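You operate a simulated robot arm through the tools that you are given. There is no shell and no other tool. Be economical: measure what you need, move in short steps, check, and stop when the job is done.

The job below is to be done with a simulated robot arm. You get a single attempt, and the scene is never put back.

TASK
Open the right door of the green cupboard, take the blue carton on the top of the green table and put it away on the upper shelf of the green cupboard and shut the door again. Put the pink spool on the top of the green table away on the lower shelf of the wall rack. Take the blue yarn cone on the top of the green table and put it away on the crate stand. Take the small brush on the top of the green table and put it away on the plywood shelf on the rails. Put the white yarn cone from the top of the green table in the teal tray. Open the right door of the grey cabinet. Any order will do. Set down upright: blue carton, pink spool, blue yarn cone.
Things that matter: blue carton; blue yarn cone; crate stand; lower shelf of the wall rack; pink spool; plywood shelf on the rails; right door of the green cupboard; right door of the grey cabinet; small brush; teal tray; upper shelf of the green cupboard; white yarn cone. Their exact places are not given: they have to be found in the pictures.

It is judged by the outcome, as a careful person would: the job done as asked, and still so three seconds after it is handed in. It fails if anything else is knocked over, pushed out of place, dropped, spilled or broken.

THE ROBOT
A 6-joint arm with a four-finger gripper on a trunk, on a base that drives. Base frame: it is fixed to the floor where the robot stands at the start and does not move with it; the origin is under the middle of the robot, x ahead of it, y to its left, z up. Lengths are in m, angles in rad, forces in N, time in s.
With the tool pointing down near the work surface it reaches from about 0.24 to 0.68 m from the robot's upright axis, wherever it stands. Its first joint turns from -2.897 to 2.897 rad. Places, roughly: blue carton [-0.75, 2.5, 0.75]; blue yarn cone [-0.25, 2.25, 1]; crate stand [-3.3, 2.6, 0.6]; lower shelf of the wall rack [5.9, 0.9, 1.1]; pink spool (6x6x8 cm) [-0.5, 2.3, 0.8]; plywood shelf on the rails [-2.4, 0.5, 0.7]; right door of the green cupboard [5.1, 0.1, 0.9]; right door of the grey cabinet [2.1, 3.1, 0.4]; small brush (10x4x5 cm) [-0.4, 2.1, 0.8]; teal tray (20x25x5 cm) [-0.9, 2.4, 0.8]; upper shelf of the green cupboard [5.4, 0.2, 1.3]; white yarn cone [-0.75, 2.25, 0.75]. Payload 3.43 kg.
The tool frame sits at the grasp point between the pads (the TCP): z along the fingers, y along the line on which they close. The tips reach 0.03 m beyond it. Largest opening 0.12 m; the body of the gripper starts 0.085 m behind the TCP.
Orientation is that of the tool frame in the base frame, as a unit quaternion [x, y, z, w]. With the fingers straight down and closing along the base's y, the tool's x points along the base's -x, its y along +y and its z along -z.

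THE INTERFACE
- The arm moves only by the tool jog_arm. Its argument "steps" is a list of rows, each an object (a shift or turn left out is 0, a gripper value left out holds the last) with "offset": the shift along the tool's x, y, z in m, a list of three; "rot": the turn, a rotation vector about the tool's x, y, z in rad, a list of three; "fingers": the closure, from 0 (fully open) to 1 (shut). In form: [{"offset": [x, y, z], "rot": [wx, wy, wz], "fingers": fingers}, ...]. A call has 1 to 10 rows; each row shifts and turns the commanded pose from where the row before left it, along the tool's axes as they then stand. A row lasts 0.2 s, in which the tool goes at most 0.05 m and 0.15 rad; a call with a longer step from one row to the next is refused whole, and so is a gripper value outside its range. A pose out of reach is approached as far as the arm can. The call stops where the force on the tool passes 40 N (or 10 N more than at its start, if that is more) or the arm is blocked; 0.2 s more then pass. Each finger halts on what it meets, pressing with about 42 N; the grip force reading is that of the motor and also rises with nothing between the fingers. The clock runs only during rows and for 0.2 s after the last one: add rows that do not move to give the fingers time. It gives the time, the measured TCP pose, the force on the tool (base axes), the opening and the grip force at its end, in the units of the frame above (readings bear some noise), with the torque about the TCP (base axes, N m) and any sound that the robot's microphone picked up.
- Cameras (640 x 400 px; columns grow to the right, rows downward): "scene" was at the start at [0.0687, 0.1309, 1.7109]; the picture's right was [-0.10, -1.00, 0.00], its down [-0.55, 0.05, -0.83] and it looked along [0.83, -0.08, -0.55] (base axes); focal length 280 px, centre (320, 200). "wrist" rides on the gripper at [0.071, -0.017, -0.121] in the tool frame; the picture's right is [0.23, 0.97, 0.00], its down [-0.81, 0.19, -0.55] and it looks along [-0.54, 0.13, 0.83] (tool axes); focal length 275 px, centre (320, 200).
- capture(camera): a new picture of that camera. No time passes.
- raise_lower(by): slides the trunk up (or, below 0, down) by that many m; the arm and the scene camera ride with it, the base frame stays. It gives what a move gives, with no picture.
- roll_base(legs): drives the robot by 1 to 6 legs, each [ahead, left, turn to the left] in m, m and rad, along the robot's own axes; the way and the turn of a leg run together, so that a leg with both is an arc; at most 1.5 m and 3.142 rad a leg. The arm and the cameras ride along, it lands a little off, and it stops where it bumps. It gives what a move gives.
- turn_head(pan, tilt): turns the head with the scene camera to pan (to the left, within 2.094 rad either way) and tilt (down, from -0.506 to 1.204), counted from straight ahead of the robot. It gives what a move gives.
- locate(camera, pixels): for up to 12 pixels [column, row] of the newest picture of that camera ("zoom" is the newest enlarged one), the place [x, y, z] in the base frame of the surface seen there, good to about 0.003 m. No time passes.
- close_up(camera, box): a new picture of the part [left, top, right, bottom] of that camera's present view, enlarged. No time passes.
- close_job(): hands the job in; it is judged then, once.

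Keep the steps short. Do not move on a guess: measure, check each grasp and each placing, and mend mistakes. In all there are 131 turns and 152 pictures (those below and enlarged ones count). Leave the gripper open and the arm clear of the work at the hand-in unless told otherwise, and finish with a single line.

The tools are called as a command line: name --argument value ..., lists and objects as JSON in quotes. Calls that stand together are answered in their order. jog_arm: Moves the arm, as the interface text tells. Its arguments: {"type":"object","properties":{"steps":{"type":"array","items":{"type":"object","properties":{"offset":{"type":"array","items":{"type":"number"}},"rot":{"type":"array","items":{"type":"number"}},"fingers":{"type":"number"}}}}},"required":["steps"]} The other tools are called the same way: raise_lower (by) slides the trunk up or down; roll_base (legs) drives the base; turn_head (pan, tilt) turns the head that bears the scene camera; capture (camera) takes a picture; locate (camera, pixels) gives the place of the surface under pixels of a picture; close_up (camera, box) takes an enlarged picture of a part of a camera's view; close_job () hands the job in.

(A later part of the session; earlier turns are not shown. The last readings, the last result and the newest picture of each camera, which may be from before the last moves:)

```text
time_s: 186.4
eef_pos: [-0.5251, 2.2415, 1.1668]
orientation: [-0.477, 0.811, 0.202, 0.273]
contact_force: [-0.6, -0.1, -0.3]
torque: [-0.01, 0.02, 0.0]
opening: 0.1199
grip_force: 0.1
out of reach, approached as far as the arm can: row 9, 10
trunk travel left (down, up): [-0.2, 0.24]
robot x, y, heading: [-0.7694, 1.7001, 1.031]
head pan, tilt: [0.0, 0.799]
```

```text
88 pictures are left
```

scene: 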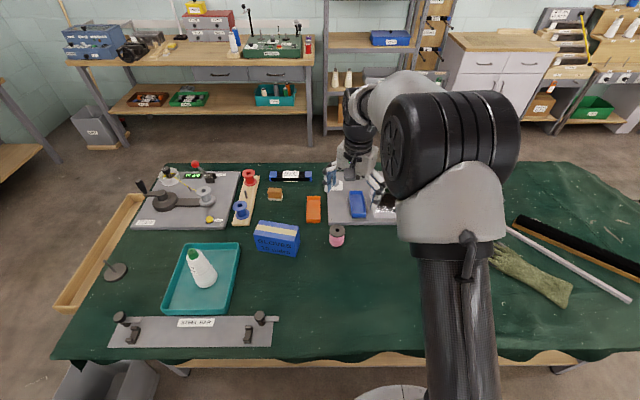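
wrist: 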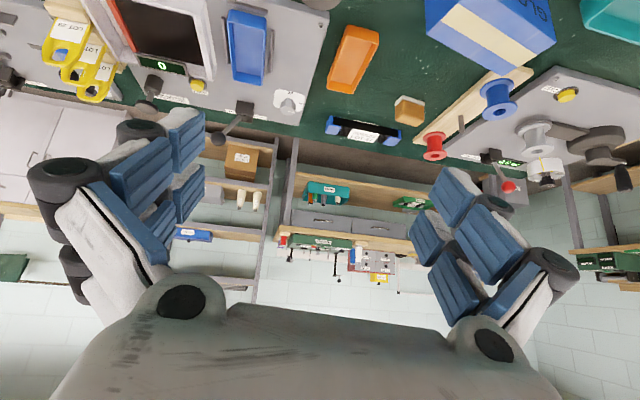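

Pitch reached ≈0.69; I'll command 0.665 and go to a standoff in front of the spool.

jog_arm --steps '[{"rot": [0, 0.133, 0]}, {"offset": [0.0243, 0.0041, 0.0417]}, {"offset": [0.0243, 0.0041, 0.0417]}, {"offset": [0.0243, 0.0041, 0.0417]}, {"offset": [0.0243, 0.0041, 0.0417]}, {"offset": [0.0243, 0.0041, 0.0417]}, {}]'

capture --camera "wrist"

```text
time_s: 188.0
eef_pos: [-0.5257, 2.2988, 0.9319]
orientation: [-0.472, 0.81, 0.198, 0.287]
contact_force: [1.4, 0.4, 0.3]
torque: [0.03, 0.0, -0.04]
opening: 0.1202
grip_force: 0.1
out of reach, approached as far as the arm can: row 1
trunk travel left (down, up): [-0.2, 0.24]
robot x, y, heading: [-0.7623, 1.6968, 1.031]
head pan, tilt: [0.0, 0.799]
```

```text
87 pictures are left
```

wrist: 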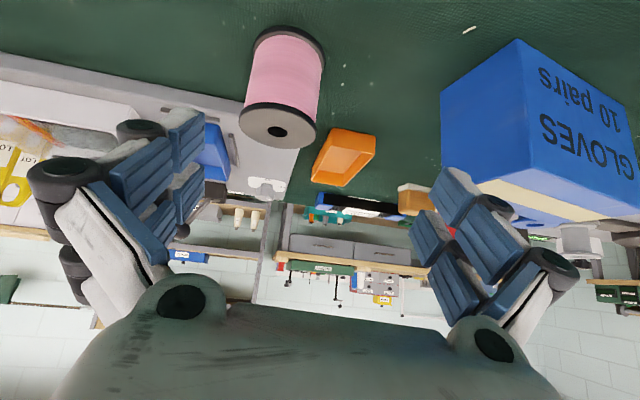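

Spool is at tool offset (0.015, −0.035, 0.109). Align laterally, then advance.

jog_arm --steps '[{"offset": [0.0147, -0.0354, 0]}, {"offset": [0, 0, 0.035]}, {}]'

capture --camera "wrist"

```text
time_s: 188.8
eef_pos: [-0.4899, 2.291, 0.8952]
orientation: [-0.472, 0.81, 0.198, 0.287]
contact_force: [0.9, -0.4, -0.4]
torque: [0.01, -0.01, -0.01]
opening: 0.1198
grip_force: 0.1
trunk travel left (down, up): [-0.2, 0.24]
robot x, y, heading: [-0.7684, 1.7003, 1.034]
head pan, tilt: [0.0, 0.799]
```

```text
86 pictures are left
```

wrist: 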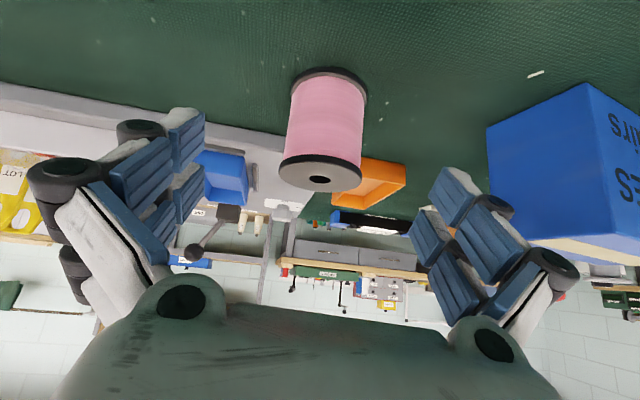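

Aligned. Advance 0.074 m and grip.

jog_arm --steps '[{"offset": [0, 0, 0.037]}, {"offset": [0, 0, 0.036]}, {"fingers": 1}, {}, {}, {}, {}, {}, {}, {}]'

capture --camera "wrist"

```text
time_s: 191.0
eef_pos: [-0.4711, 2.3349, 0.8422]
orientation: [-0.472, 0.81, 0.197, 0.287]
contact_force: [0.1, 0.8, 3.6]
torque: [-0.01, -0.11, 0.04]
opening: 0.0568
grip_force: 42.4
trunk travel left (down, up): [-0.2, 0.24]
robot x, y, heading: [-0.7648, 1.6945, 1.031]
head pan, tilt: [0.0, 0.799]
```

```text
85 pictures are left
```

wrist: 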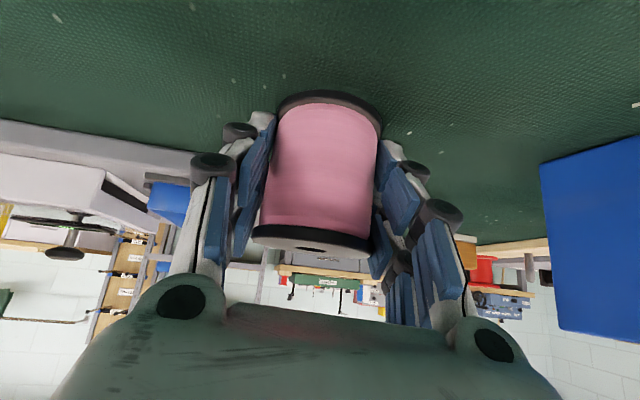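

Gripped (bottom 0.045 below the TCP). Lift 0.2 m, then back off and drive towards the far east side via the open floor.

jog_arm --steps '[{"offset": [-0.026, 0.002, -0.03]}, {"offset": [-0.026, 0.002, -0.03]}, {"offset": [-0.026, 0.002, -0.03]}, {"offset": [-0.026, 0.002, -0.03]}, {"offset": [-0.026, 0.002, -0.03]}, {}]'

roll_base --legs '[[-0.55, 0, 0], [0, 0, -1.656], [0.83, 0, 0], [0.83, 0, 0], [0, 0, 0.58], [1.4, 0, 0]]'

turn_head --pan 0.2 --tilt 0.4

capture --camera "scene"

```text
time_s: 192.4
eef_pos: [-0.4689, 2.3336, 1.0386]
orientation: [-0.471, 0.81, 0.197, 0.287]
contact_force: [-0.3, 0.0, -1.0]
torque: [0.0, 0.01, 0.02]
opening: 0.0566
grip_force: 42.1
trunk travel left (down, up): [-0.2, 0.24]
robot x, y, heading: [-0.7684, 1.7, 1.034]
head pan, tilt: [0.0, 0.799]
```

```text
time_s: 215.9
eef_pos: [2.3495, 0.0411, 1.04]
orientation: [0.039, 0.937, 0.012, 0.348]
contact_force: [-0.3, -0.4, -0.2]
torque: [-0.01, 0.06, -0.03]
opening: 0.056
grip_force: 41.9
trunk travel left (down, up): [-0.2, 0.24]
robot x, y, heading: [1.6496, 0.0445, -0.112]
head pan, tilt: [0.0, 0.799]
```

```text
time_s: 216.8
eef_pos: [2.3492, 0.0411, 1.0393]
orientation: [0.04, 0.937, 0.011, 0.348]
contact_force: [-0.9, -0.1, -0.5]
torque: [0.02, 0.05, -0.02]
opening: 0.0562
grip_force: 41.9
trunk travel left (down, up): [-0.2, 0.24]
robot x, y, heading: [1.6469, 0.0435, -0.111]
head pan, tilt: [0.201, 0.4]
```

```text
84 pictures are left
```

scene: 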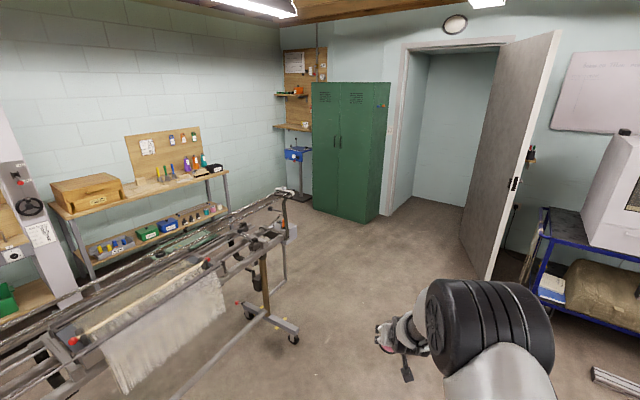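

Measure the gap between the frame's end and the cupboard, the rack and the blue stand.

locate --camera "scene" --pixels '[[294, 338], [287, 192], [313, 150], [366, 215], [388, 150], [345, 150], [297, 152], [292, 127], [292, 95], [300, 195], [290, 218], [484, 275]]'

close_up --camera "scene" --box '[250, 40, 410, 230]'

```text
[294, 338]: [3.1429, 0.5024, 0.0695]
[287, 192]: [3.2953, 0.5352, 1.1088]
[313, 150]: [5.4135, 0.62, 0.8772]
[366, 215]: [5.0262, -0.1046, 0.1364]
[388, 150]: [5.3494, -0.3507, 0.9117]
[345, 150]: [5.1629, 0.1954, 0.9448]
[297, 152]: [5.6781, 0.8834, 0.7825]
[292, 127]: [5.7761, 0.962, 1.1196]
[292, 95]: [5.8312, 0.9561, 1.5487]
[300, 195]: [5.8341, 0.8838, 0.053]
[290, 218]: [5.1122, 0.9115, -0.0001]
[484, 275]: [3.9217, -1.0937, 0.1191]
```

```text
2.11 times, centred on (330, 135) of scene
```

zoom: 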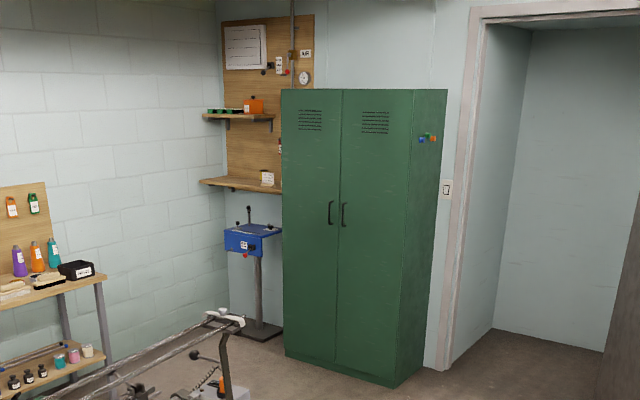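

The rack's lower shelf front is near (5.78,0.96), z≈1.11. Raise the trunk and drive round the frame's end to in front of the rack.

raise_lower --by 0.22

roll_base --legs '[[1.045, 0.12, 0], [1.045, 0.12, 0], [0.6, 0.92, 0]]'

turn_head --pan 0.1 --tilt 0.5

capture --camera "scene"

```text
time_s: 219.1
eef_pos: [2.3498, 0.0403, 1.2585]
orientation: [0.04, 0.937, 0.011, 0.347]
contact_force: [-0.4, 0.2, -0.5]
torque: [-0.01, -0.01, 0.0]
opening: 0.056
grip_force: 41.5
trunk travel left (down, up): [-0.42, 0.02]
robot x, y, heading: [1.6514, 0.0445, -0.108]
head pan, tilt: [0.201, 0.4]
```

```text
time_s: 234.9
eef_pos: [5.1433, 0.96, 1.2587]
orientation: [0.029, 0.937, 0.015, 0.348]
contact_force: [0.0, 0.2, -0.6]
torque: [-0.02, -0.01, 0.0]
opening: 0.0559
grip_force: 41.9
trunk travel left (down, up): [-0.42, 0.02]
robot x, y, heading: [4.4427, 0.95, -0.09]
head pan, tilt: [0.201, 0.4]
```

```text
time_s: 235.5
eef_pos: [5.1422, 0.9604, 1.2591]
orientation: [0.029, 0.937, 0.014, 0.348]
contact_force: [0.3, 0.9, -0.3]
torque: [-0.01, 0.03, -0.02]
opening: 0.0557
grip_force: 41.6
trunk travel left (down, up): [-0.42, 0.02]
robot x, y, heading: [4.4404, 0.9425, -0.085]
head pan, tilt: [0.099, 0.499]
```

```text
82 pictures are left
```

scene: 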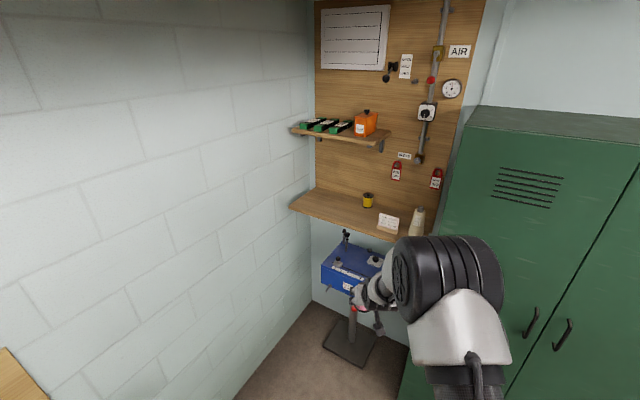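

Clear view of the rack: the lower shelf's left half (330,208) is free. Measure.

locate --camera "scene" --pixels '[[292, 206], [330, 203], [330, 218], [345, 208], [400, 240], [316, 192], [368, 199], [388, 222], [345, 130], [382, 145], [350, 197], [345, 243]]'

close_up --camera "scene" --box '[280, 80, 480, 280]'

```text
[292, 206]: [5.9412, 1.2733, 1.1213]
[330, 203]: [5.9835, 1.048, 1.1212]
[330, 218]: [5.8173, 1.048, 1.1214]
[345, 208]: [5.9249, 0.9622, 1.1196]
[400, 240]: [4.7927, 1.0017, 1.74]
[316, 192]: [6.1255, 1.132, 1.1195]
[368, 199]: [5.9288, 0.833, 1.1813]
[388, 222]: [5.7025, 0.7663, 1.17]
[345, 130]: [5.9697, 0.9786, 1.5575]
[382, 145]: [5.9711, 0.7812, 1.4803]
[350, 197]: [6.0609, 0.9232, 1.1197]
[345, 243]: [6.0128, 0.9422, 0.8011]
```

```text
2.00 times, centred on (380, 180) of scene
```

zoom: 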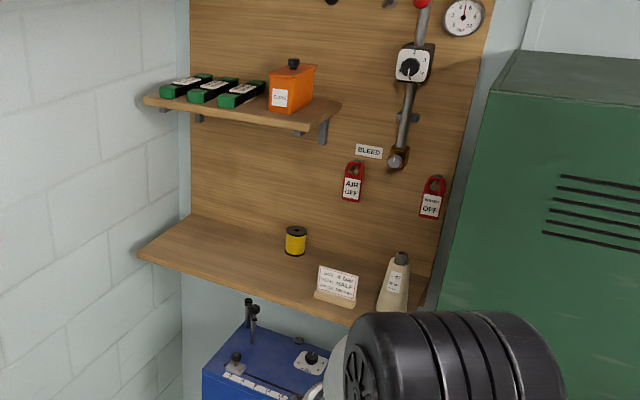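

Shelf top z=1.120; target spot (5.90,1.03). Turn right a bit and move in, ending about 0.1 m short.

roll_base --legs '[[0, 0, -0.315], [0.52, 0.567, 0]]'

turn_head --pan 0.15 --tilt 0.6

capture --camera "scene"

capture --camera "wrist"

```text
time_s: 240.7
eef_pos: [5.8109, 1.0669, 1.2595]
orientation: [0.175, 0.921, -0.039, 0.345]
contact_force: [-0.6, -0.4, -0.9]
torque: [-0.01, -0.01, 0.02]
opening: 0.0559
grip_force: 42.2
trunk travel left (down, up): [-0.42, 0.02]
robot x, y, heading: [5.1401, 1.2699, -0.406]
head pan, tilt: [0.099, 0.499]
```

```text
time_s: 241.4
eef_pos: [5.8104, 1.0661, 1.2598]
orientation: [0.175, 0.921, -0.039, 0.346]
contact_force: [-0.6, 0.4, -1.6]
torque: [-0.01, 0.0, 0.02]
opening: 0.0559
grip_force: 41.9
trunk travel left (down, up): [-0.42, 0.02]
robot x, y, heading: [5.1426, 1.2717, -0.407]
head pan, tilt: [0.15, 0.6]
```

```text
80 pictures are left
```

scene: 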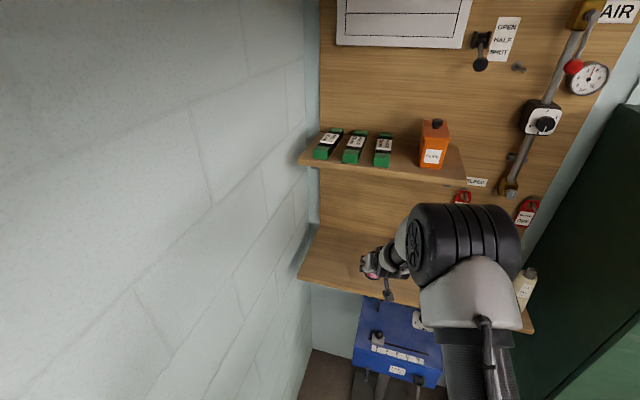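

```text
79 pictures are left
```

wrist: 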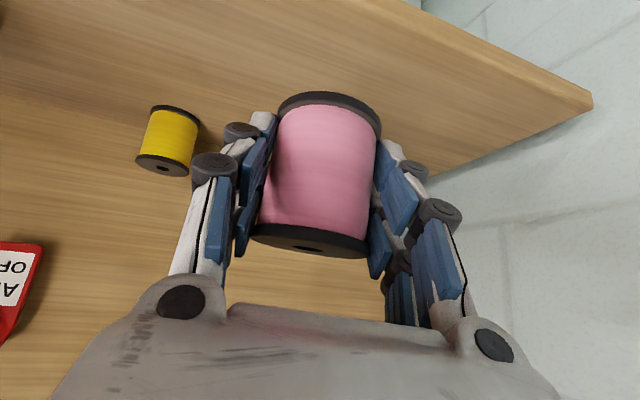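

Move 0.09 in horizontally, then down to just above the shelf.

jog_arm --steps '[{"offset": [-0.0346, -0.0006, 0.0297]}, {"offset": [-0.0346, -0.0006, 0.0297]}, {"offset": [0.0277, -0.002, 0.0322]}, {"offset": [0.0277, -0.002, 0.0322]}, {}]'

capture --camera "wrist"

close_up --camera "scene" --box '[280, 180, 440, 330]'

```text
time_s: 242.6
eef_pos: [5.8944, 1.0329, 1.1756]
orientation: [0.174, 0.921, -0.038, 0.346]
contact_force: [0.0, 0.0, -0.7]
torque: [0.01, 0.02, 0.01]
opening: 0.0558
grip_force: 42.6
trunk travel left (down, up): [-0.42, 0.02]
robot x, y, heading: [5.1394, 1.2736, -0.402]
head pan, tilt: [0.15, 0.6]
```

```text
78 pictures are left
```

wrist: 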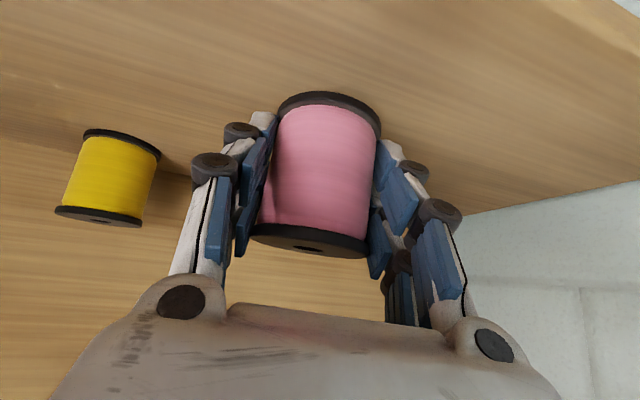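

```text
2.67 times, centred on (360, 255) of scene
```

zoom: 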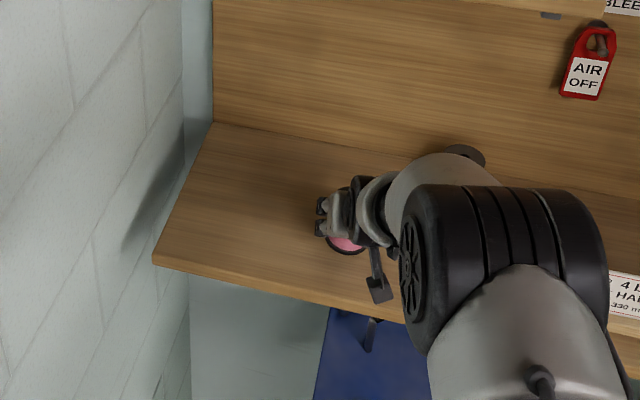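

Lower in small steps to contact.

jog_arm --steps '[{"offset": [0.0039, -0.0003, 0.0045]}, {"offset": [0.0013, 0, 0.0015]}, {"offset": [0.0013, 0, 0.0015]}, {}]'

```text
time_s: 243.6
eef_pos: [5.8954, 1.033, 1.1656]
orientation: [0.175, 0.921, -0.039, 0.346]
contact_force: [-0.3, 0.2, -0.1]
torque: [-0.03, 0.0, -0.04]
opening: 0.0558
grip_force: 42.1
trunk travel left (down, up): [-0.42, 0.02]
robot x, y, heading: [5.1385, 1.2717, -0.398]
head pan, tilt: [0.15, 0.6]
```

jog_arm --steps '[{"offset": [0.0013, 0, 0.0015]}, {"offset": [0.0013, 0, 0.0015]}, {}]'

```text
time_s: 244.4
eef_pos: [5.8965, 1.0325, 1.1633]
orientation: [0.175, 0.92, -0.039, 0.348]
contact_force: [0.4, 0.8, 5.5]
torque: [-0.14, 0.05, -0.05]
opening: 0.0557
grip_force: 42.1
trunk travel left (down, up): [-0.42, 0.02]
robot x, y, heading: [5.1417, 1.2729, -0.401]
head pan, tilt: [0.15, 0.6]
```

Contact (5.5 N). Release and withdraw along the fingers.

jog_arm --steps '[{"fingers": 0.4}, {"fingers": 0.2}, {"fingers": 0}, {}, {}, {"offset": [0, 0, -0.04]}, {"offset": [0, 0, -0.05]}, {"offset": [0, 0, -0.05]}, {"offset": [0, 0, -0.05]}]'

capture --camera "wrist"

```text
time_s: 246.4
eef_pos: [5.7777, 1.0696, 1.3065]
orientation: [0.175, 0.921, -0.038, 0.346]
contact_force: [-0.4, 0.2, 0.9]
torque: [0.01, -0.01, -0.01]
opening: 0.1199
grip_force: 0.1
trunk travel left (down, up): [-0.42, 0.02]
robot x, y, heading: [5.1412, 1.2713, -0.399]
head pan, tilt: [0.15, 0.6]
```

```text
76 pictures are left
```

wrist: 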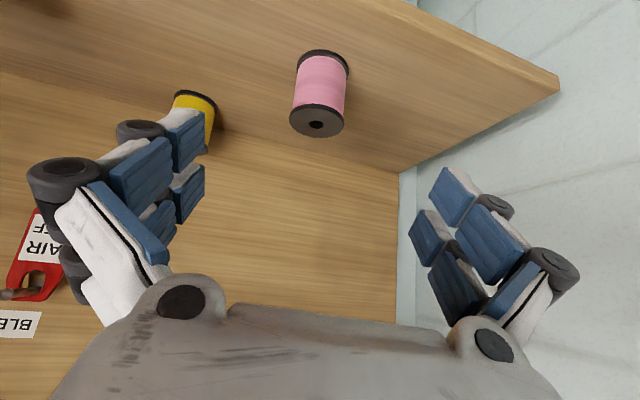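

The pink spool stands on the rack. Now the green cupboard: back off to in front of it, bring the tool level (horizontal) and look at the handles.

roll_base --legs '[[-0.519, -0.595, 0], [0, 0, -0.13]]'

raise_lower --by -0.22

jog_arm --steps '[{"offset": [0.02, 0, -0.04]}, {"offset": [0.02, 0, -0.04]}, {"rot": [0, -0.145, 0]}, {"rot": [0, -0.145, 0]}, {"rot": [0, -0.145, 0]}, {"rot": [0, -0.145, 0]}, {"rot": [0, -0.145, 0]}, {"rot": [0, -0.145, 0]}]'

turn_head --pan 0.0 --tilt 0.6

capture --camera "scene"

capture --camera "wrist"

```text
time_s: 251.2
eef_pos: [5.0498, 0.638, 1.3061]
orientation: [0.233, 0.908, -0.061, 0.343]
contact_force: [0.2, 0.7, -0.1]
torque: [0.01, -0.01, 0.0]
opening: 0.1199
grip_force: 0.0
trunk travel left (down, up): [-0.42, 0.02]
robot x, y, heading: [4.4402, 0.9199, -0.527]
head pan, tilt: [0.15, 0.6]
```

```text
time_s: 253.5
eef_pos: [5.0503, 0.6384, 1.0847]
orientation: [0.233, 0.908, -0.061, 0.343]
contact_force: [-0.3, -0.3, -0.1]
torque: [-0.01, 0.03, 0.0]
opening: 0.1199
grip_force: 0.0
trunk travel left (down, up): [-0.2, 0.24]
robot x, y, heading: [4.4427, 0.9196, -0.526]
head pan, tilt: [0.15, 0.6]
```

```text
time_s: 255.3
eef_pos: [4.9754, 0.675, 1.1199]
orientation: [0.186, 0.678, -0.153, 0.694]
contact_force: [1.1, -0.2, -0.1]
torque: [0.0, 0.01, 0.0]
opening: 0.1203
grip_force: 0.0
trunk travel left (down, up): [-0.2, 0.24]
robot x, y, heading: [4.4373, 0.9175, -0.524]
head pan, tilt: [0.15, 0.6]
```

```text
time_s: 256.0
eef_pos: [4.9767, 0.6751, 1.119]
orientation: [0.185, 0.679, -0.153, 0.693]
contact_force: [0.2, -0.3, 0.5]
torque: [0.02, -0.01, 0.01]
opening: 0.1198
grip_force: 0.2
trunk travel left (down, up): [-0.2, 0.24]
robot x, y, heading: [4.4432, 0.9158, -0.524]
head pan, tilt: [0.0, 0.6]
```

```text
75 pictures are left
```

scene: 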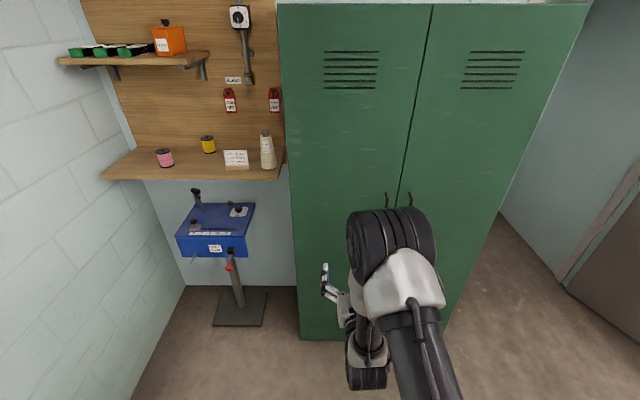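

```text
74 pictures are left
```

wrist: 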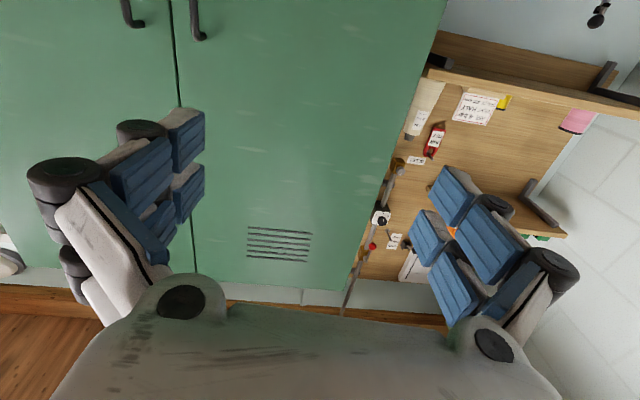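

Tool is horizontal. In the wrist view (upside down) the right door's handle is at (130,12), the left one at (195,18). Measure.

locate --camera "wrist" --pixels '[[126, 10], [134, 22], [192, 10], [199, 35], [177, 60], [185, 150], [60, 80], [20, 230], [100, 100], [400, 120], [250, 100]]'

locate --camera "scene" --pixels '[[411, 196], [387, 196], [400, 190], [500, 200], [470, 260], [310, 200], [500, 90], [580, 20]]'

```text
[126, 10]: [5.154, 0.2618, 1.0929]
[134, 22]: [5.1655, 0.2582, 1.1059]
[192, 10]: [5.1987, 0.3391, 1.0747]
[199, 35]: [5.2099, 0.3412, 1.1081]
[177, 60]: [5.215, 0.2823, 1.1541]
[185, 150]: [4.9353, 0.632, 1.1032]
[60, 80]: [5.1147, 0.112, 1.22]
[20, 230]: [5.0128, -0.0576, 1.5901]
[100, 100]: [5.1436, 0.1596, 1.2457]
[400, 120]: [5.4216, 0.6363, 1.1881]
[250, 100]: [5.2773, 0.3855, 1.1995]
```

```text
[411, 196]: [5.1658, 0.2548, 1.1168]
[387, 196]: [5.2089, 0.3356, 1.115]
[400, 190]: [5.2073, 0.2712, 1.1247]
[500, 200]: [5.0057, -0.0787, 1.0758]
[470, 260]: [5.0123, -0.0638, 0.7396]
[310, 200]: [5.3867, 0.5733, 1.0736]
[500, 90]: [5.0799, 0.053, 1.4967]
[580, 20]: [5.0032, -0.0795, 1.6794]
```

Right handle: (5.155,0.262), top z 1.117, 0.042 proud of the door. Roll 0.2 ahead, narrow the fingers to 0.07 and go to a pre-grasp in front of it.

roll_base --legs '[[0.2, 0, 0]]'

jog_arm --steps '[{"offset": [0.011, -0.045, 0.0145], "fingers": 0.417}, {"offset": [0.011, -0.045, 0.0145]}, {"offset": [0.011, -0.045, 0.0145]}, {"offset": [0.011, -0.045, 0.0145]}, {"offset": [0.011, -0.045, 0.0145]}, {"offset": [0.011, -0.045, 0.0145]}, {}]'

capture --camera "wrist"

```text
time_s: 257.6
eef_pos: [5.1545, 0.5691, 1.1178]
orientation: [0.187, 0.679, -0.154, 0.693]
contact_force: [0.1, 0.8, -0.5]
torque: [0.0, -0.01, -0.02]
opening: 0.1198
grip_force: 0.1
trunk travel left (down, up): [-0.2, 0.24]
robot x, y, heading: [4.619, 0.8184, -0.525]
head pan, tilt: [0.0, 0.6]
```

```text
time_s: 259.2
eef_pos: [5.1074, 0.2932, 1.0372]
orientation: [0.186, 0.679, -0.153, 0.694]
contact_force: [-0.4, 0.1, -0.8]
torque: [-0.01, 0.06, -0.04]
opening: 0.07
grip_force: 0.0
trunk travel left (down, up): [-0.2, 0.24]
robot x, y, heading: [4.6163, 0.8152, -0.532]
head pan, tilt: [0.0, 0.6]
```

```text
73 pictures are left
```

wrist: 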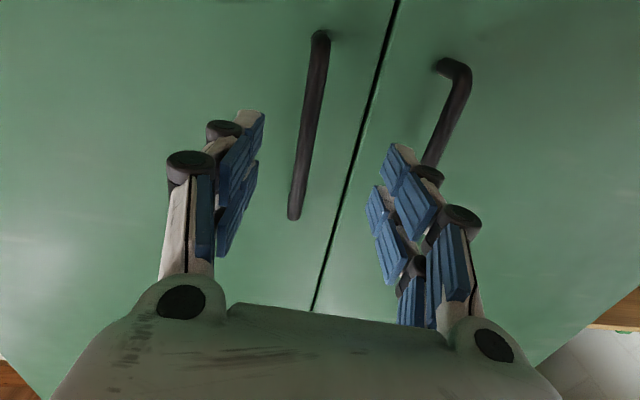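

locate --camera "wrist" --pixels '[[317, 45], [309, 100], [303, 140], [295, 205], [340, 200], [440, 150]]'

```text
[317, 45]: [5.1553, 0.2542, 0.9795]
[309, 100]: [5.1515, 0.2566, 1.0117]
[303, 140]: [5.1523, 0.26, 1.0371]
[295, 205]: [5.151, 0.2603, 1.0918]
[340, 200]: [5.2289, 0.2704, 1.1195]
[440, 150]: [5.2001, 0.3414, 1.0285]
```

Move y −0.009, advance 0.055, and grip.

jog_arm --steps '[{"offset": [0, -0.009, 0.02]}, {"offset": [0, 0, 0.035]}, {"fingers": 1}, {}, {}, {}, {}, {}]'

```text
time_s: 261.0
eef_pos: [5.1534, 0.2598, 1.0408]
orientation: [0.186, 0.679, -0.155, 0.693]
contact_force: [-3.7, -8.0, -1.2]
torque: [-1.83, 1.03, -0.07]
opening: 0.0126
grip_force: 45.3
trunk travel left (down, up): [-0.2, 0.24]
robot x, y, heading: [4.6225, 0.8137, -0.532]
head pan, tilt: [0.0, 0.6]
```

Handle gripped (0.0126 m). Pull along the arc, first half.

jog_arm --steps '[{"offset": [0, -0.0043, -0.0371], "rot": [-0.05, 0, 0]}, {"offset": [0, -0.006, -0.0369], "rot": [-0.05, 0, 0]}, {"offset": [0, -0.008, -0.0364], "rot": [-0.05, 0, 0]}, {}]'

```text
time_s: 262.0
eef_pos: [5.0431, 0.2917, 1.0389]
orientation: [0.132, 0.687, -0.103, 0.707]
contact_force: [2.1, 6.2, 9.0]
torque: [-2.49, -0.46, 0.26]
opening: 0.0126
grip_force: 45.0
trunk travel left (down, up): [-0.2, 0.24]
robot x, y, heading: [4.618, 0.8116, -0.527]
head pan, tilt: [0.0, 0.6]
```

jog_arm --steps '[{"offset": [0, -0.0098, -0.0361], "rot": [-0.05, 0, 0]}, {"offset": [0, -0.0114, -0.0355], "rot": [-0.05, 0, 0]}, {"offset": [0, -0.0133, -0.0349], "rot": [-0.05, 0, 0]}, {"offset": [0, -0.015, -0.0341], "rot": [-0.05, 0, 0]}, {}]'

capture --camera "scene"

```text
time_s: 263.1
eef_pos: [4.897, 0.2836, 1.0393]
orientation: [0.058, 0.693, -0.034, 0.718]
contact_force: [-4.9, 18.6, 10.4]
torque: [-2.24, -0.83, 0.05]
opening: 0.0123
grip_force: 45.3
trunk travel left (down, up): [-0.2, 0.24]
robot x, y, heading: [4.6215, 0.8153, -0.53]
head pan, tilt: [0.0, 0.6]
stopped in row 5: the force on the tool passed its limit at 42 N (the readings are from after the stop); the commanded pose is now the measured one
```

```text
72 pictures are left
```

scene: 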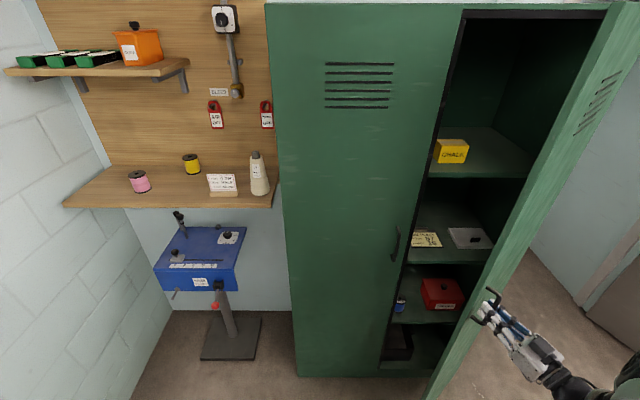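

The door is open about 40°. Release the handle, back off, move left around the door's edge.

jog_arm --steps '[{"fingers": 0.5}, {}, {}, {}, {"offset": [0, 0, -0.05]}, {"offset": [0, 0, -0.05]}, {"offset": [0, 0, -0.03], "fingers": 1}, {"offset": [0, 0.05, 0]}, {"offset": [0, 0.05, 0]}]'

jog_arm --steps '[{"offset": [0, 0.05, 0]}, {"offset": [0, 0.05, 0]}, {"offset": [0, 0.03, 0]}, {"rot": [0.12, 0, 0]}, {"rot": [0.12, 0, 0]}, {}]'

capture --camera "scene"

locate --camera "scene" --pixels '[[485, 165], [452, 150], [440, 175], [500, 160], [448, 200], [490, 300], [560, 100], [435, 245], [540, 30], [465, 238], [520, 175], [480, 140]]'

```text
time_s: 265.1
eef_pos: [4.7831, 0.395, 1.04]
orientation: [0.064, 0.694, -0.036, 0.716]
contact_force: [-0.2, 0.3, -0.6]
torque: [0.01, 0.0, -0.04]
opening: 0.0005
grip_force: 2.9
trunk travel left (down, up): [-0.2, 0.24]
robot x, y, heading: [4.6167, 0.8132, -0.534]
head pan, tilt: [0.0, 0.6]
```

```text
time_s: 266.5
eef_pos: [4.7989, 0.5207, 1.043]
orientation: [0.147, 0.686, -0.122, 0.703]
contact_force: [0.6, -0.1, -0.1]
torque: [0.01, 0.02, 0.03]
opening: 0.0001
grip_force: 33.7
trunk travel left (down, up): [-0.2, 0.24]
robot x, y, heading: [4.6198, 0.8129, -0.533]
head pan, tilt: [0.0, 0.6]
```

```text
71 pictures are left
```

scene: 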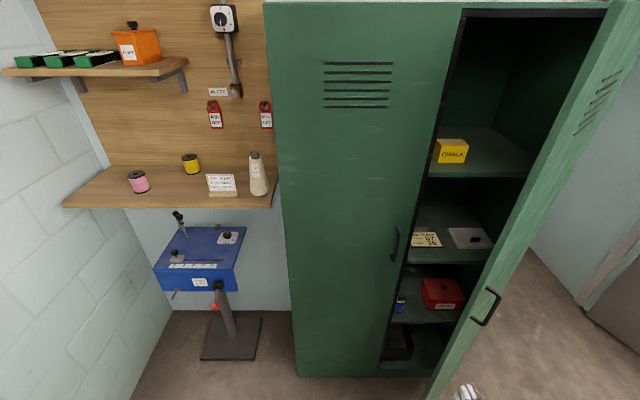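

```text
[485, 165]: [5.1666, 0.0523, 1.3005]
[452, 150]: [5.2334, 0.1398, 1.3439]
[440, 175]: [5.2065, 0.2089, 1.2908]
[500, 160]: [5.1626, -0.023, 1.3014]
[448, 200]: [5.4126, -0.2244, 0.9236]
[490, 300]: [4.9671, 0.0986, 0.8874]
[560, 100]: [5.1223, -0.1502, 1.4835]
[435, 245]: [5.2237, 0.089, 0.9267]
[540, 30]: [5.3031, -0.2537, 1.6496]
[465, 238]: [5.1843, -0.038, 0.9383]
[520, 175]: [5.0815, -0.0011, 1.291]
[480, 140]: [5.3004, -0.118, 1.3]
```

Upper shelf: z=1.300, free place around lat. of (5.17,-0.03). Now advance inside the opening and sweep right to push the door wide.

jog_arm --steps '[{"offset": [0, 0, 0.05]}, {"offset": [0, 0, 0.05]}, {"offset": [0, 0, 0.05]}, {"offset": [0, 0, 0.05]}, {"offset": [0, 0, 0.05]}, {"offset": [0, -0.04, 0.02]}, {"offset": [0, -0.045, 0]}, {"offset": [0, -0.045, 0]}, {"offset": [0, -0.045, 0]}, {"offset": [0, -0.045, 0]}]'

jog_arm --steps '[{"offset": [0, -0.045, 0]}, {"offset": [0, -0.045, 0]}, {"offset": [0, -0.045, 0]}, {"offset": [0, -0.045, 0]}, {}]'

capture --camera "scene"

```text
time_s: 268.2
eef_pos: [5.0159, 0.3398, 1.0422]
orientation: [0.142, 0.686, -0.107, 0.705]
contact_force: [-0.5, 13.2, 7.1]
torque: [-0.19, 0.46, -0.92]
opening: 0.0
grip_force: 33.5
trunk travel left (down, up): [-0.2, 0.24]
robot x, y, heading: [4.6194, 0.8155, -0.525]
head pan, tilt: [0.0, 0.6]
stopped in row 8: the force on the tool passed its limit at 67 N (the readings are from after the stop); the commanded pose is now the measured one
```

```text
time_s: 268.5
eef_pos: [5.0155, 0.3412, 1.0422]
orientation: [0.135, 0.687, -0.097, 0.707]
contact_force: [-1.7, 21.2, 10.8]
torque: [-0.29, 0.67, -1.58]
opening: 0.0
grip_force: 33.4
trunk travel left (down, up): [-0.2, 0.24]
robot x, y, heading: [4.6199, 0.8135, -0.532]
head pan, tilt: [0.0, 0.6]
stopped in row 1: the force on the tool passed its limit at 64 N (the readings are from after the stop); the commanded pose is now the measured one
```

```text
70 pictures are left
```

scene: 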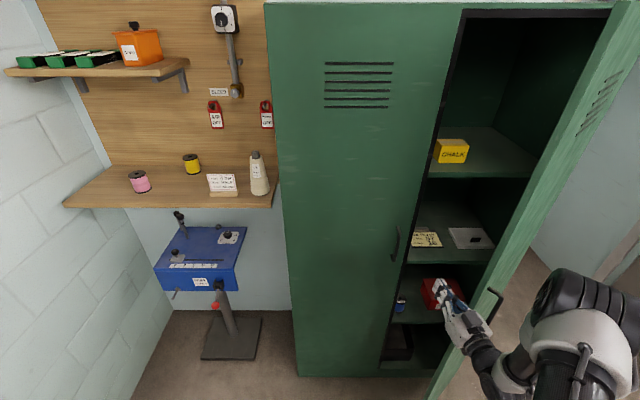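

The palm met the door's edge too fast. Back left 0.03, go 0.08 deeper, then sweep slowly.

jog_arm --steps '[{"offset": [0, 0.035, 0]}, {"offset": [0, 0, 0.045]}, {"offset": [0, 0, 0.04]}, {"offset": [0, -0.02, 0]}, {"offset": [0, -0.015, 0]}, {"offset": [0, -0.015, 0]}, {"offset": [0, -0.015, 0]}, {"offset": [0, -0.015, 0]}, {"offset": [0, -0.015, 0]}, {"offset": [0, -0.015, 0]}]'

jog_arm --steps '[{"offset": [0, -0.02, 0]}, {"offset": [0, -0.02, 0]}, {"offset": [0, -0.02, 0]}, {"offset": [0, -0.02, 0]}, {"offset": [0, -0.02, 0]}, {"offset": [0, -0.02, 0]}, {"offset": [0, -0.02, 0]}, {"offset": [0, -0.02, 0]}, {"offset": [0, -0.02, 0]}, {"offset": [0, -0.02, 0]}]'

capture --camera "scene"

```text
time_s: 269.9
eef_pos: [5.095, 0.3094, 1.0363]
orientation: [0.137, 0.692, -0.091, 0.703]
contact_force: [-2.9, 15.9, -0.5]
torque: [0.03, -0.08, -2.56]
opening: 0.0002
grip_force: 33.4
trunk travel left (down, up): [-0.2, 0.24]
robot x, y, heading: [4.6191, 0.8146, -0.523]
head pan, tilt: [0.0, 0.6]
stopped in row 6: the force on the tool passed its limit at 51 N (the readings are from after the stop); the commanded pose is now the measured one
```

```text
time_s: 270.2
eef_pos: [5.0951, 0.3081, 1.0322]
orientation: [0.135, 0.694, -0.087, 0.702]
contact_force: [-4.6, 16.6, 1.1]
torque: [0.01, 0.21, -2.74]
opening: 0.0
grip_force: 32.9
trunk travel left (down, up): [-0.2, 0.24]
robot x, y, heading: [4.6201, 0.8134, -0.527]
head pan, tilt: [0.0, 0.6]
stopped in row 1: the force on the tool passed its limit at 50 N (the readings are from after the stop); the commanded pose is now the measured one
```

```text
69 pictures are left
```

scene: 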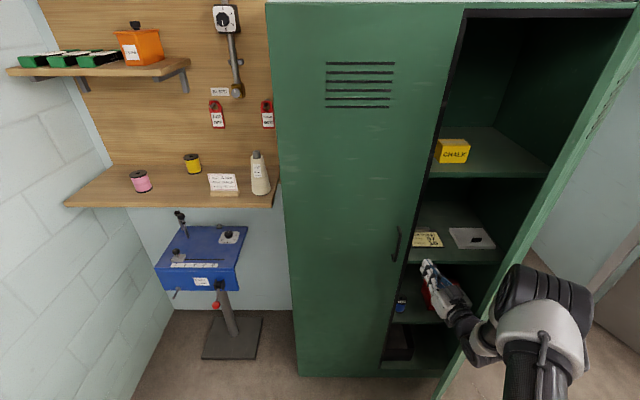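

The door does move but resists fast pushes. Use slow steps.

jog_arm --steps '[{"offset": [0, -0.006, 0]}, {"offset": [0, -0.007, 0]}, {"offset": [0, -0.008, 0]}, {"offset": [0, -0.009, 0]}, {"offset": [0, -0.01, 0]}, {"offset": [0, -0.01, 0]}, {"offset": [0, -0.01, 0]}, {"offset": [0, -0.01, 0]}, {"offset": [0, -0.01, 0]}, {"offset": [0, -0.01, 0]}]'

jog_arm --steps '[{"offset": [0, -0.01, 0]}, {"offset": [0, -0.01, 0]}, {"offset": [0, -0.01, 0]}, {"offset": [0, -0.01, 0]}, {"offset": [0, -0.01, 0]}, {"offset": [0, -0.01, 0]}, {"offset": [0, -0.01, 0]}, {"offset": [0, -0.01, 0]}, {"offset": [0, -0.01, 0]}, {"offset": [0, -0.01, 0]}]'

```text
time_s: 270.7
eef_pos: [5.0932, 0.3071, 1.0291]
orientation: [0.137, 0.696, -0.082, 0.7]
contact_force: [-2.1, 8.8, -0.6]
torque: [-0.04, -0.16, -1.81]
opening: 0.0
grip_force: 33.3
trunk travel left (down, up): [-0.2, 0.24]
robot x, y, heading: [4.6218, 0.817, -0.525]
head pan, tilt: [0.0, 0.6]
stopped in row 2: the force on the tool passed its limit at 45 N (the readings are from after the stop); the commanded pose is now the measured one
```

```text
time_s: 271.1
eef_pos: [5.0907, 0.3051, 1.0245]
orientation: [0.136, 0.698, -0.077, 0.699]
contact_force: [-0.8, 0.0, 0.1]
torque: [0.03, 0.01, -0.03]
opening: 0.0001
grip_force: 33.1
trunk travel left (down, up): [-0.2, 0.24]
robot x, y, heading: [4.6187, 0.8158, -0.52]
head pan, tilt: [0.0, 0.6]
stopped in row 2: the force on the tool passed its limit at 50 N (the readings are from after the stop); the commanded pose is now the measured one
```

Contact is at the wrist, which is a poor lever. Retract so the fingertips push near the door's edge, slowly.

jog_arm --steps '[{"offset": [0, 0.03, 0]}, {"offset": [0, 0, -0.05]}, {"offset": [0, 0, -0.05]}, {"offset": [0, 0, -0.04]}, {"offset": [0, -0.02, 0]}, {"offset": [0, -0.015, 0]}, {"offset": [0, -0.012, 0]}, {"offset": [0, -0.012, 0]}, {"offset": [0, -0.012, 0]}, {"offset": [0, -0.012, 0]}]'

jog_arm --steps '[{"offset": [0, -0.015, 0]}, {"offset": [0, -0.015, 0]}, {"offset": [0, -0.015, 0]}, {"offset": [0, -0.015, 0]}, {"offset": [0, -0.015, 0]}, {"offset": [0, -0.015, 0]}, {"offset": [0, -0.015, 0]}, {"offset": [0, -0.015, 0]}, {"offset": [0, -0.015, 0]}, {"offset": [0, -0.015, 0]}]'

capture --camera "scene"

```text
time_s: 272.8
eef_pos: [4.9547, 0.3366, 1.0233]
orientation: [0.132, 0.699, -0.07, 0.7]
contact_force: [-3.8, 24.0, 11.4]
torque: [-0.41, 0.44, -1.19]
opening: 0.0
grip_force: 33.6
trunk travel left (down, up): [-0.2, 0.24]
robot x, y, heading: [4.6154, 0.8149, -0.521]
head pan, tilt: [0.0, 0.6]
stopped in row 8: the force on the tool passed its limit at 49 N (the readings are from after the stop); the commanded pose is now the measured one
```

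```text
time_s: 273.1
eef_pos: [4.9565, 0.3383, 1.022]
orientation: [0.127, 0.699, -0.062, 0.701]
contact_force: [-3.5, 22.0, 11.0]
torque: [-0.38, 0.37, -1.09]
opening: 0.0
grip_force: 33.5
trunk travel left (down, up): [-0.2, 0.24]
robot x, y, heading: [4.616, 0.8151, -0.523]
head pan, tilt: [0.0, 0.6]
stopped in row 1: the force on the tool passed its limit at 51 N (the readings are from after the stop); the commanded pose is now the measured one
```

```text
68 pictures are left
```

scene: 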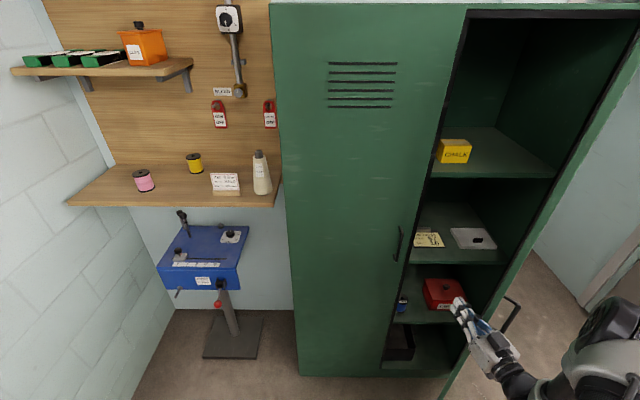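

The door advances but I'm pushing partly toward the hinge. Follow its arc: right and backward together.

jog_arm --steps '[{"offset": [0, -0.0095, -0.008]}, {"offset": [0, -0.0114, -0.0096]}, {"offset": [0, -0.0114, -0.0096]}, {"offset": [0, -0.0114, -0.0096]}, {"offset": [0, -0.0114, -0.0096]}, {"offset": [0, -0.0125, -0.008]}, {"offset": [0, -0.0125, -0.008]}, {"offset": [0, -0.0125, -0.008]}, {"offset": [0, -0.0125, -0.007]}, {"offset": [0, -0.0135, -0.006]}]'

jog_arm --steps '[{"offset": [0, -0.0135, -0.006]}, {"offset": [0, -0.0135, -0.006]}, {"offset": [0, -0.0135, -0.006]}, {"offset": [0, -0.0135, -0.005]}, {"offset": [0, -0.014, -0.004]}, {"offset": [0, -0.014, -0.004]}, {"offset": [0, -0.014, -0.003]}, {"offset": [0, -0.014, -0.003]}]'

capture --camera "scene"

```text
time_s: 273.5
eef_pos: [4.9494, 0.3381, 1.0231]
orientation: [0.126, 0.699, -0.059, 0.702]
contact_force: [-4.9, 18.7, 10.3]
torque: [-0.35, 0.43, -1.03]
opening: 0.0
grip_force: 33.4
trunk travel left (down, up): [-0.2, 0.24]
robot x, y, heading: [4.6147, 0.8169, -0.524]
head pan, tilt: [0.0, 0.6]
stopped in row 1: the force on the tool passed its limit at 45 N (the readings are from after the stop); the commanded pose is now the measured one
```

```text
time_s: 273.8
eef_pos: [4.9467, 0.3354, 1.0219]
orientation: [0.121, 0.699, -0.054, 0.703]
contact_force: [-4.2, 20.0, 9.7]
torque: [-0.31, 0.41, -1.0]
opening: 0.0
grip_force: 33.2
trunk travel left (down, up): [-0.2, 0.24]
robot x, y, heading: [4.6171, 0.819, -0.52]
head pan, tilt: [0.0, 0.6]
stopped in row 1: the force on the tool passed its limit at 46 N (the readings are from after the stop); the commanded pose is now the measured one
```

```text
67 pictures are left
```

scene: 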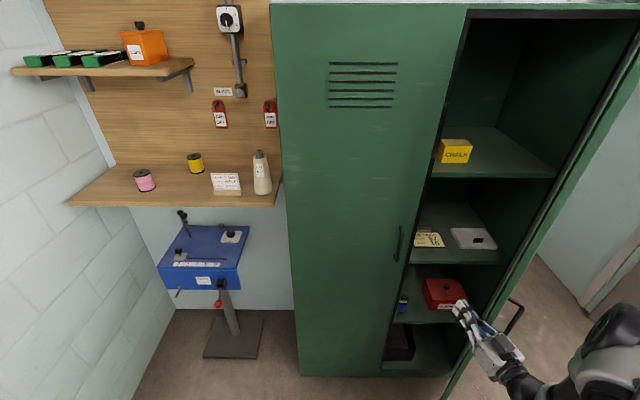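

Something resists. Measure where the door's edge really is versus the hand.

close_up --camera "scene" --box '[400, 200, 640, 400]'

locate --camera "scene" --pixels '[[518, 265], [500, 300], [525, 245], [545, 225], [600, 100], [512, 312], [590, 140], [570, 160], [488, 345], [470, 310]]'

capture --camera "wrist"

```text
2.00 times, centred on (520, 300) of scene
```

zoom: 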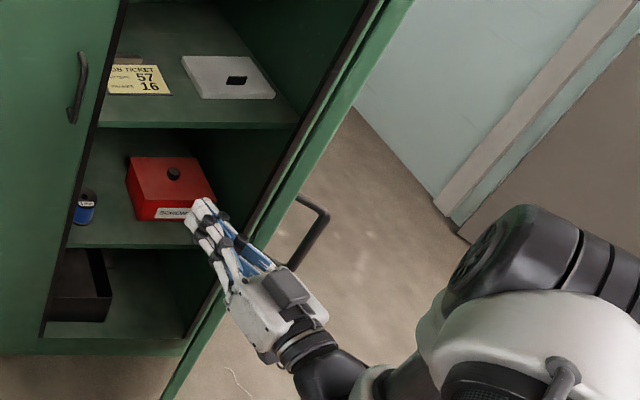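

```text
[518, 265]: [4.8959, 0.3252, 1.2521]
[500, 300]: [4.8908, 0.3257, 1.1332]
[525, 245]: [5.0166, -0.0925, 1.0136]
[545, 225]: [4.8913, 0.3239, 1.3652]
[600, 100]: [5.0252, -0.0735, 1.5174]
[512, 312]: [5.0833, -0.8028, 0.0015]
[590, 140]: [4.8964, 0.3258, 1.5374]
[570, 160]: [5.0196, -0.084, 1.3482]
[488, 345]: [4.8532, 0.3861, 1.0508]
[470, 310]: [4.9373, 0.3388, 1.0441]
```

```text
65 pictures are left
```

wrist: 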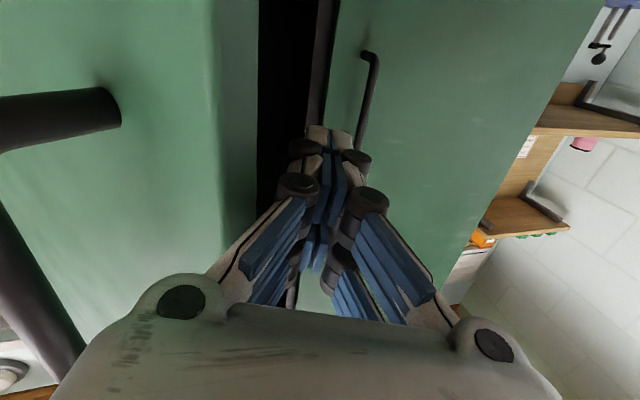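

The door is really at 48°; its edge is at (4.893,0.325), so the push must go in −x. I'll point the fingers to the right, hook them behind the door's edge and pull back.

jog_arm --steps '[{"offset": [0, 0.05, -0.01]}, {"offset": [0, 0.05, -0.01]}, {"rot": [0.1325, 0, 0], "offset": [0, 0, -0.02]}, {"rot": [0.1325, 0, 0]}, {"rot": [0.1325, 0, 0]}, {"rot": [0.1325, 0, 0]}, {"rot": [0.1325, 0, 0]}, {"rot": [0.1325, 0, 0]}, {"rot": [0.1325, 0, 0]}, {"rot": [0.1325, 0, 0]}]'

capture --camera "wrist"

```text
refused: row 1 steps farther than a row can; nothing moved
```

```text
64 pictures are left
```

wrist: 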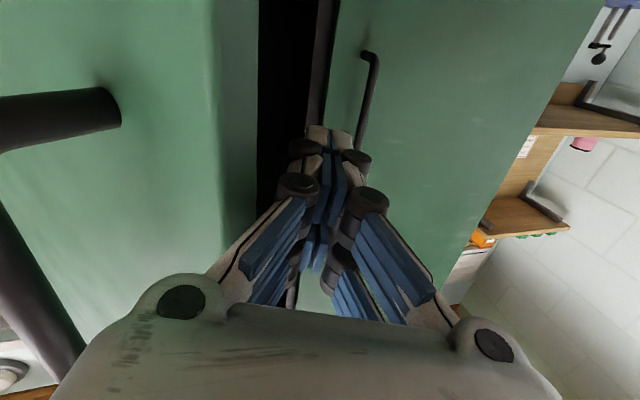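

jog_arm --steps '[{"offset": [0, 0.048, -0.008]}, {"offset": [0, 0.048, -0.008]}, {"rot": [0.1325, 0, 0], "offset": [0, 0, -0.02]}, {"rot": [0.1325, 0, 0]}, {"rot": [0.1325, 0, 0]}, {"rot": [0.1325, 0, 0]}, {"rot": [0.1325, 0, 0]}, {"rot": [0.1325, 0, 0]}, {"rot": [0.1325, 0, 0]}, {"rot": [0.1325, 0, 0]}]'

capture --camera "scene"

```text
time_s: 276.0
eef_pos: [4.9364, 0.4339, 1.0281]
orientation: [0.464, 0.573, -0.403, 0.542]
contact_force: [0.9, 0.3, 0.5]
torque: [0.01, 0.01, -0.03]
opening: 0.0001
grip_force: 33.8
trunk travel left (down, up): [-0.2, 0.24]
robot x, y, heading: [4.6195, 0.8184, -0.522]
head pan, tilt: [0.0, 0.6]
```

```text
63 pictures are left
```

scene: 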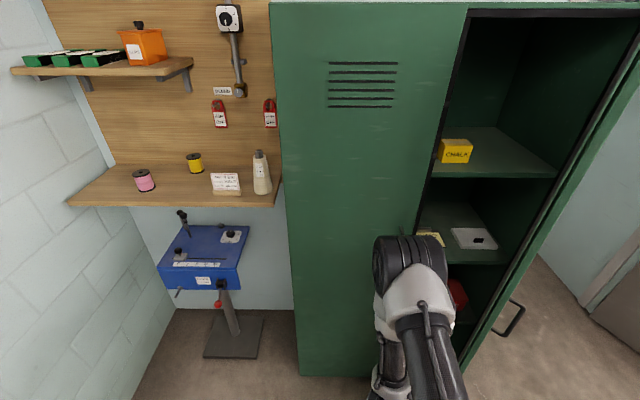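

Now the fingers point right. Advance behind the edge and pull along the arc.

jog_arm --steps '[{"offset": [0, 0.001, 0.0435]}, {"offset": [0, 0, 0.0435]}, {"offset": [0, 0, 0.0435]}, {"offset": [0, 0, 0.0435]}, {"offset": [0, -0.022, -0.0055]}, {"offset": [0, -0.02, -0.003]}, {"offset": [0, -0.02, 0.001]}, {"offset": [0, -0.02, 0.002]}, {"offset": [0, -0.02, 0.002]}, {"offset": [0, -0.02, 0.003]}]'

jog_arm --steps '[{"offset": [0, -0.02, 0.006]}, {"offset": [0, -0.02, 0.007]}, {"offset": [0, -0.022, 0.008]}, {"offset": [0, -0.022, 0.009]}, {"offset": [0, -0.02, 0.012]}, {"offset": [0, -0.02, 0.012]}, {"offset": [0, -0.02, 0.013]}, {"offset": [0, -0.018, 0.016]}, {"offset": [0, -0.018, 0.017]}, {"offset": [0, -0.016, 0.016]}]'

capture --camera "scene"

```text
time_s: 278.2
eef_pos: [4.8641, 0.2351, 1.0094]
orientation: [0.463, 0.575, -0.402, 0.542]
contact_force: [0.5, 0.6, -0.7]
torque: [-0.03, -0.02, 0.01]
opening: 0.0001
grip_force: 32.9
trunk travel left (down, up): [-0.2, 0.24]
robot x, y, heading: [4.6187, 0.8217, -0.524]
head pan, tilt: [0.0, 0.6]
```

```text
time_s: 280.4
eef_pos: [4.7036, 0.0761, 0.9885]
orientation: [0.462, 0.575, -0.402, 0.543]
contact_force: [-0.1, 0.2, 0.4]
torque: [-0.02, -0.01, -0.01]
opening: 0.0
grip_force: 33.3
trunk travel left (down, up): [-0.2, 0.24]
robot x, y, heading: [4.6193, 0.8207, -0.521]
head pan, tilt: [0.0, 0.6]
```

```text
62 pictures are left
```

scene: 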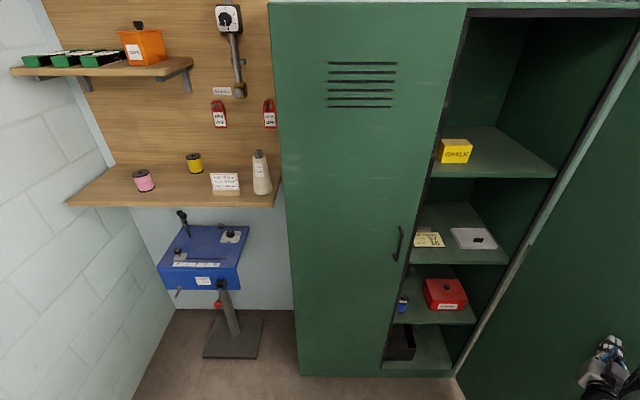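

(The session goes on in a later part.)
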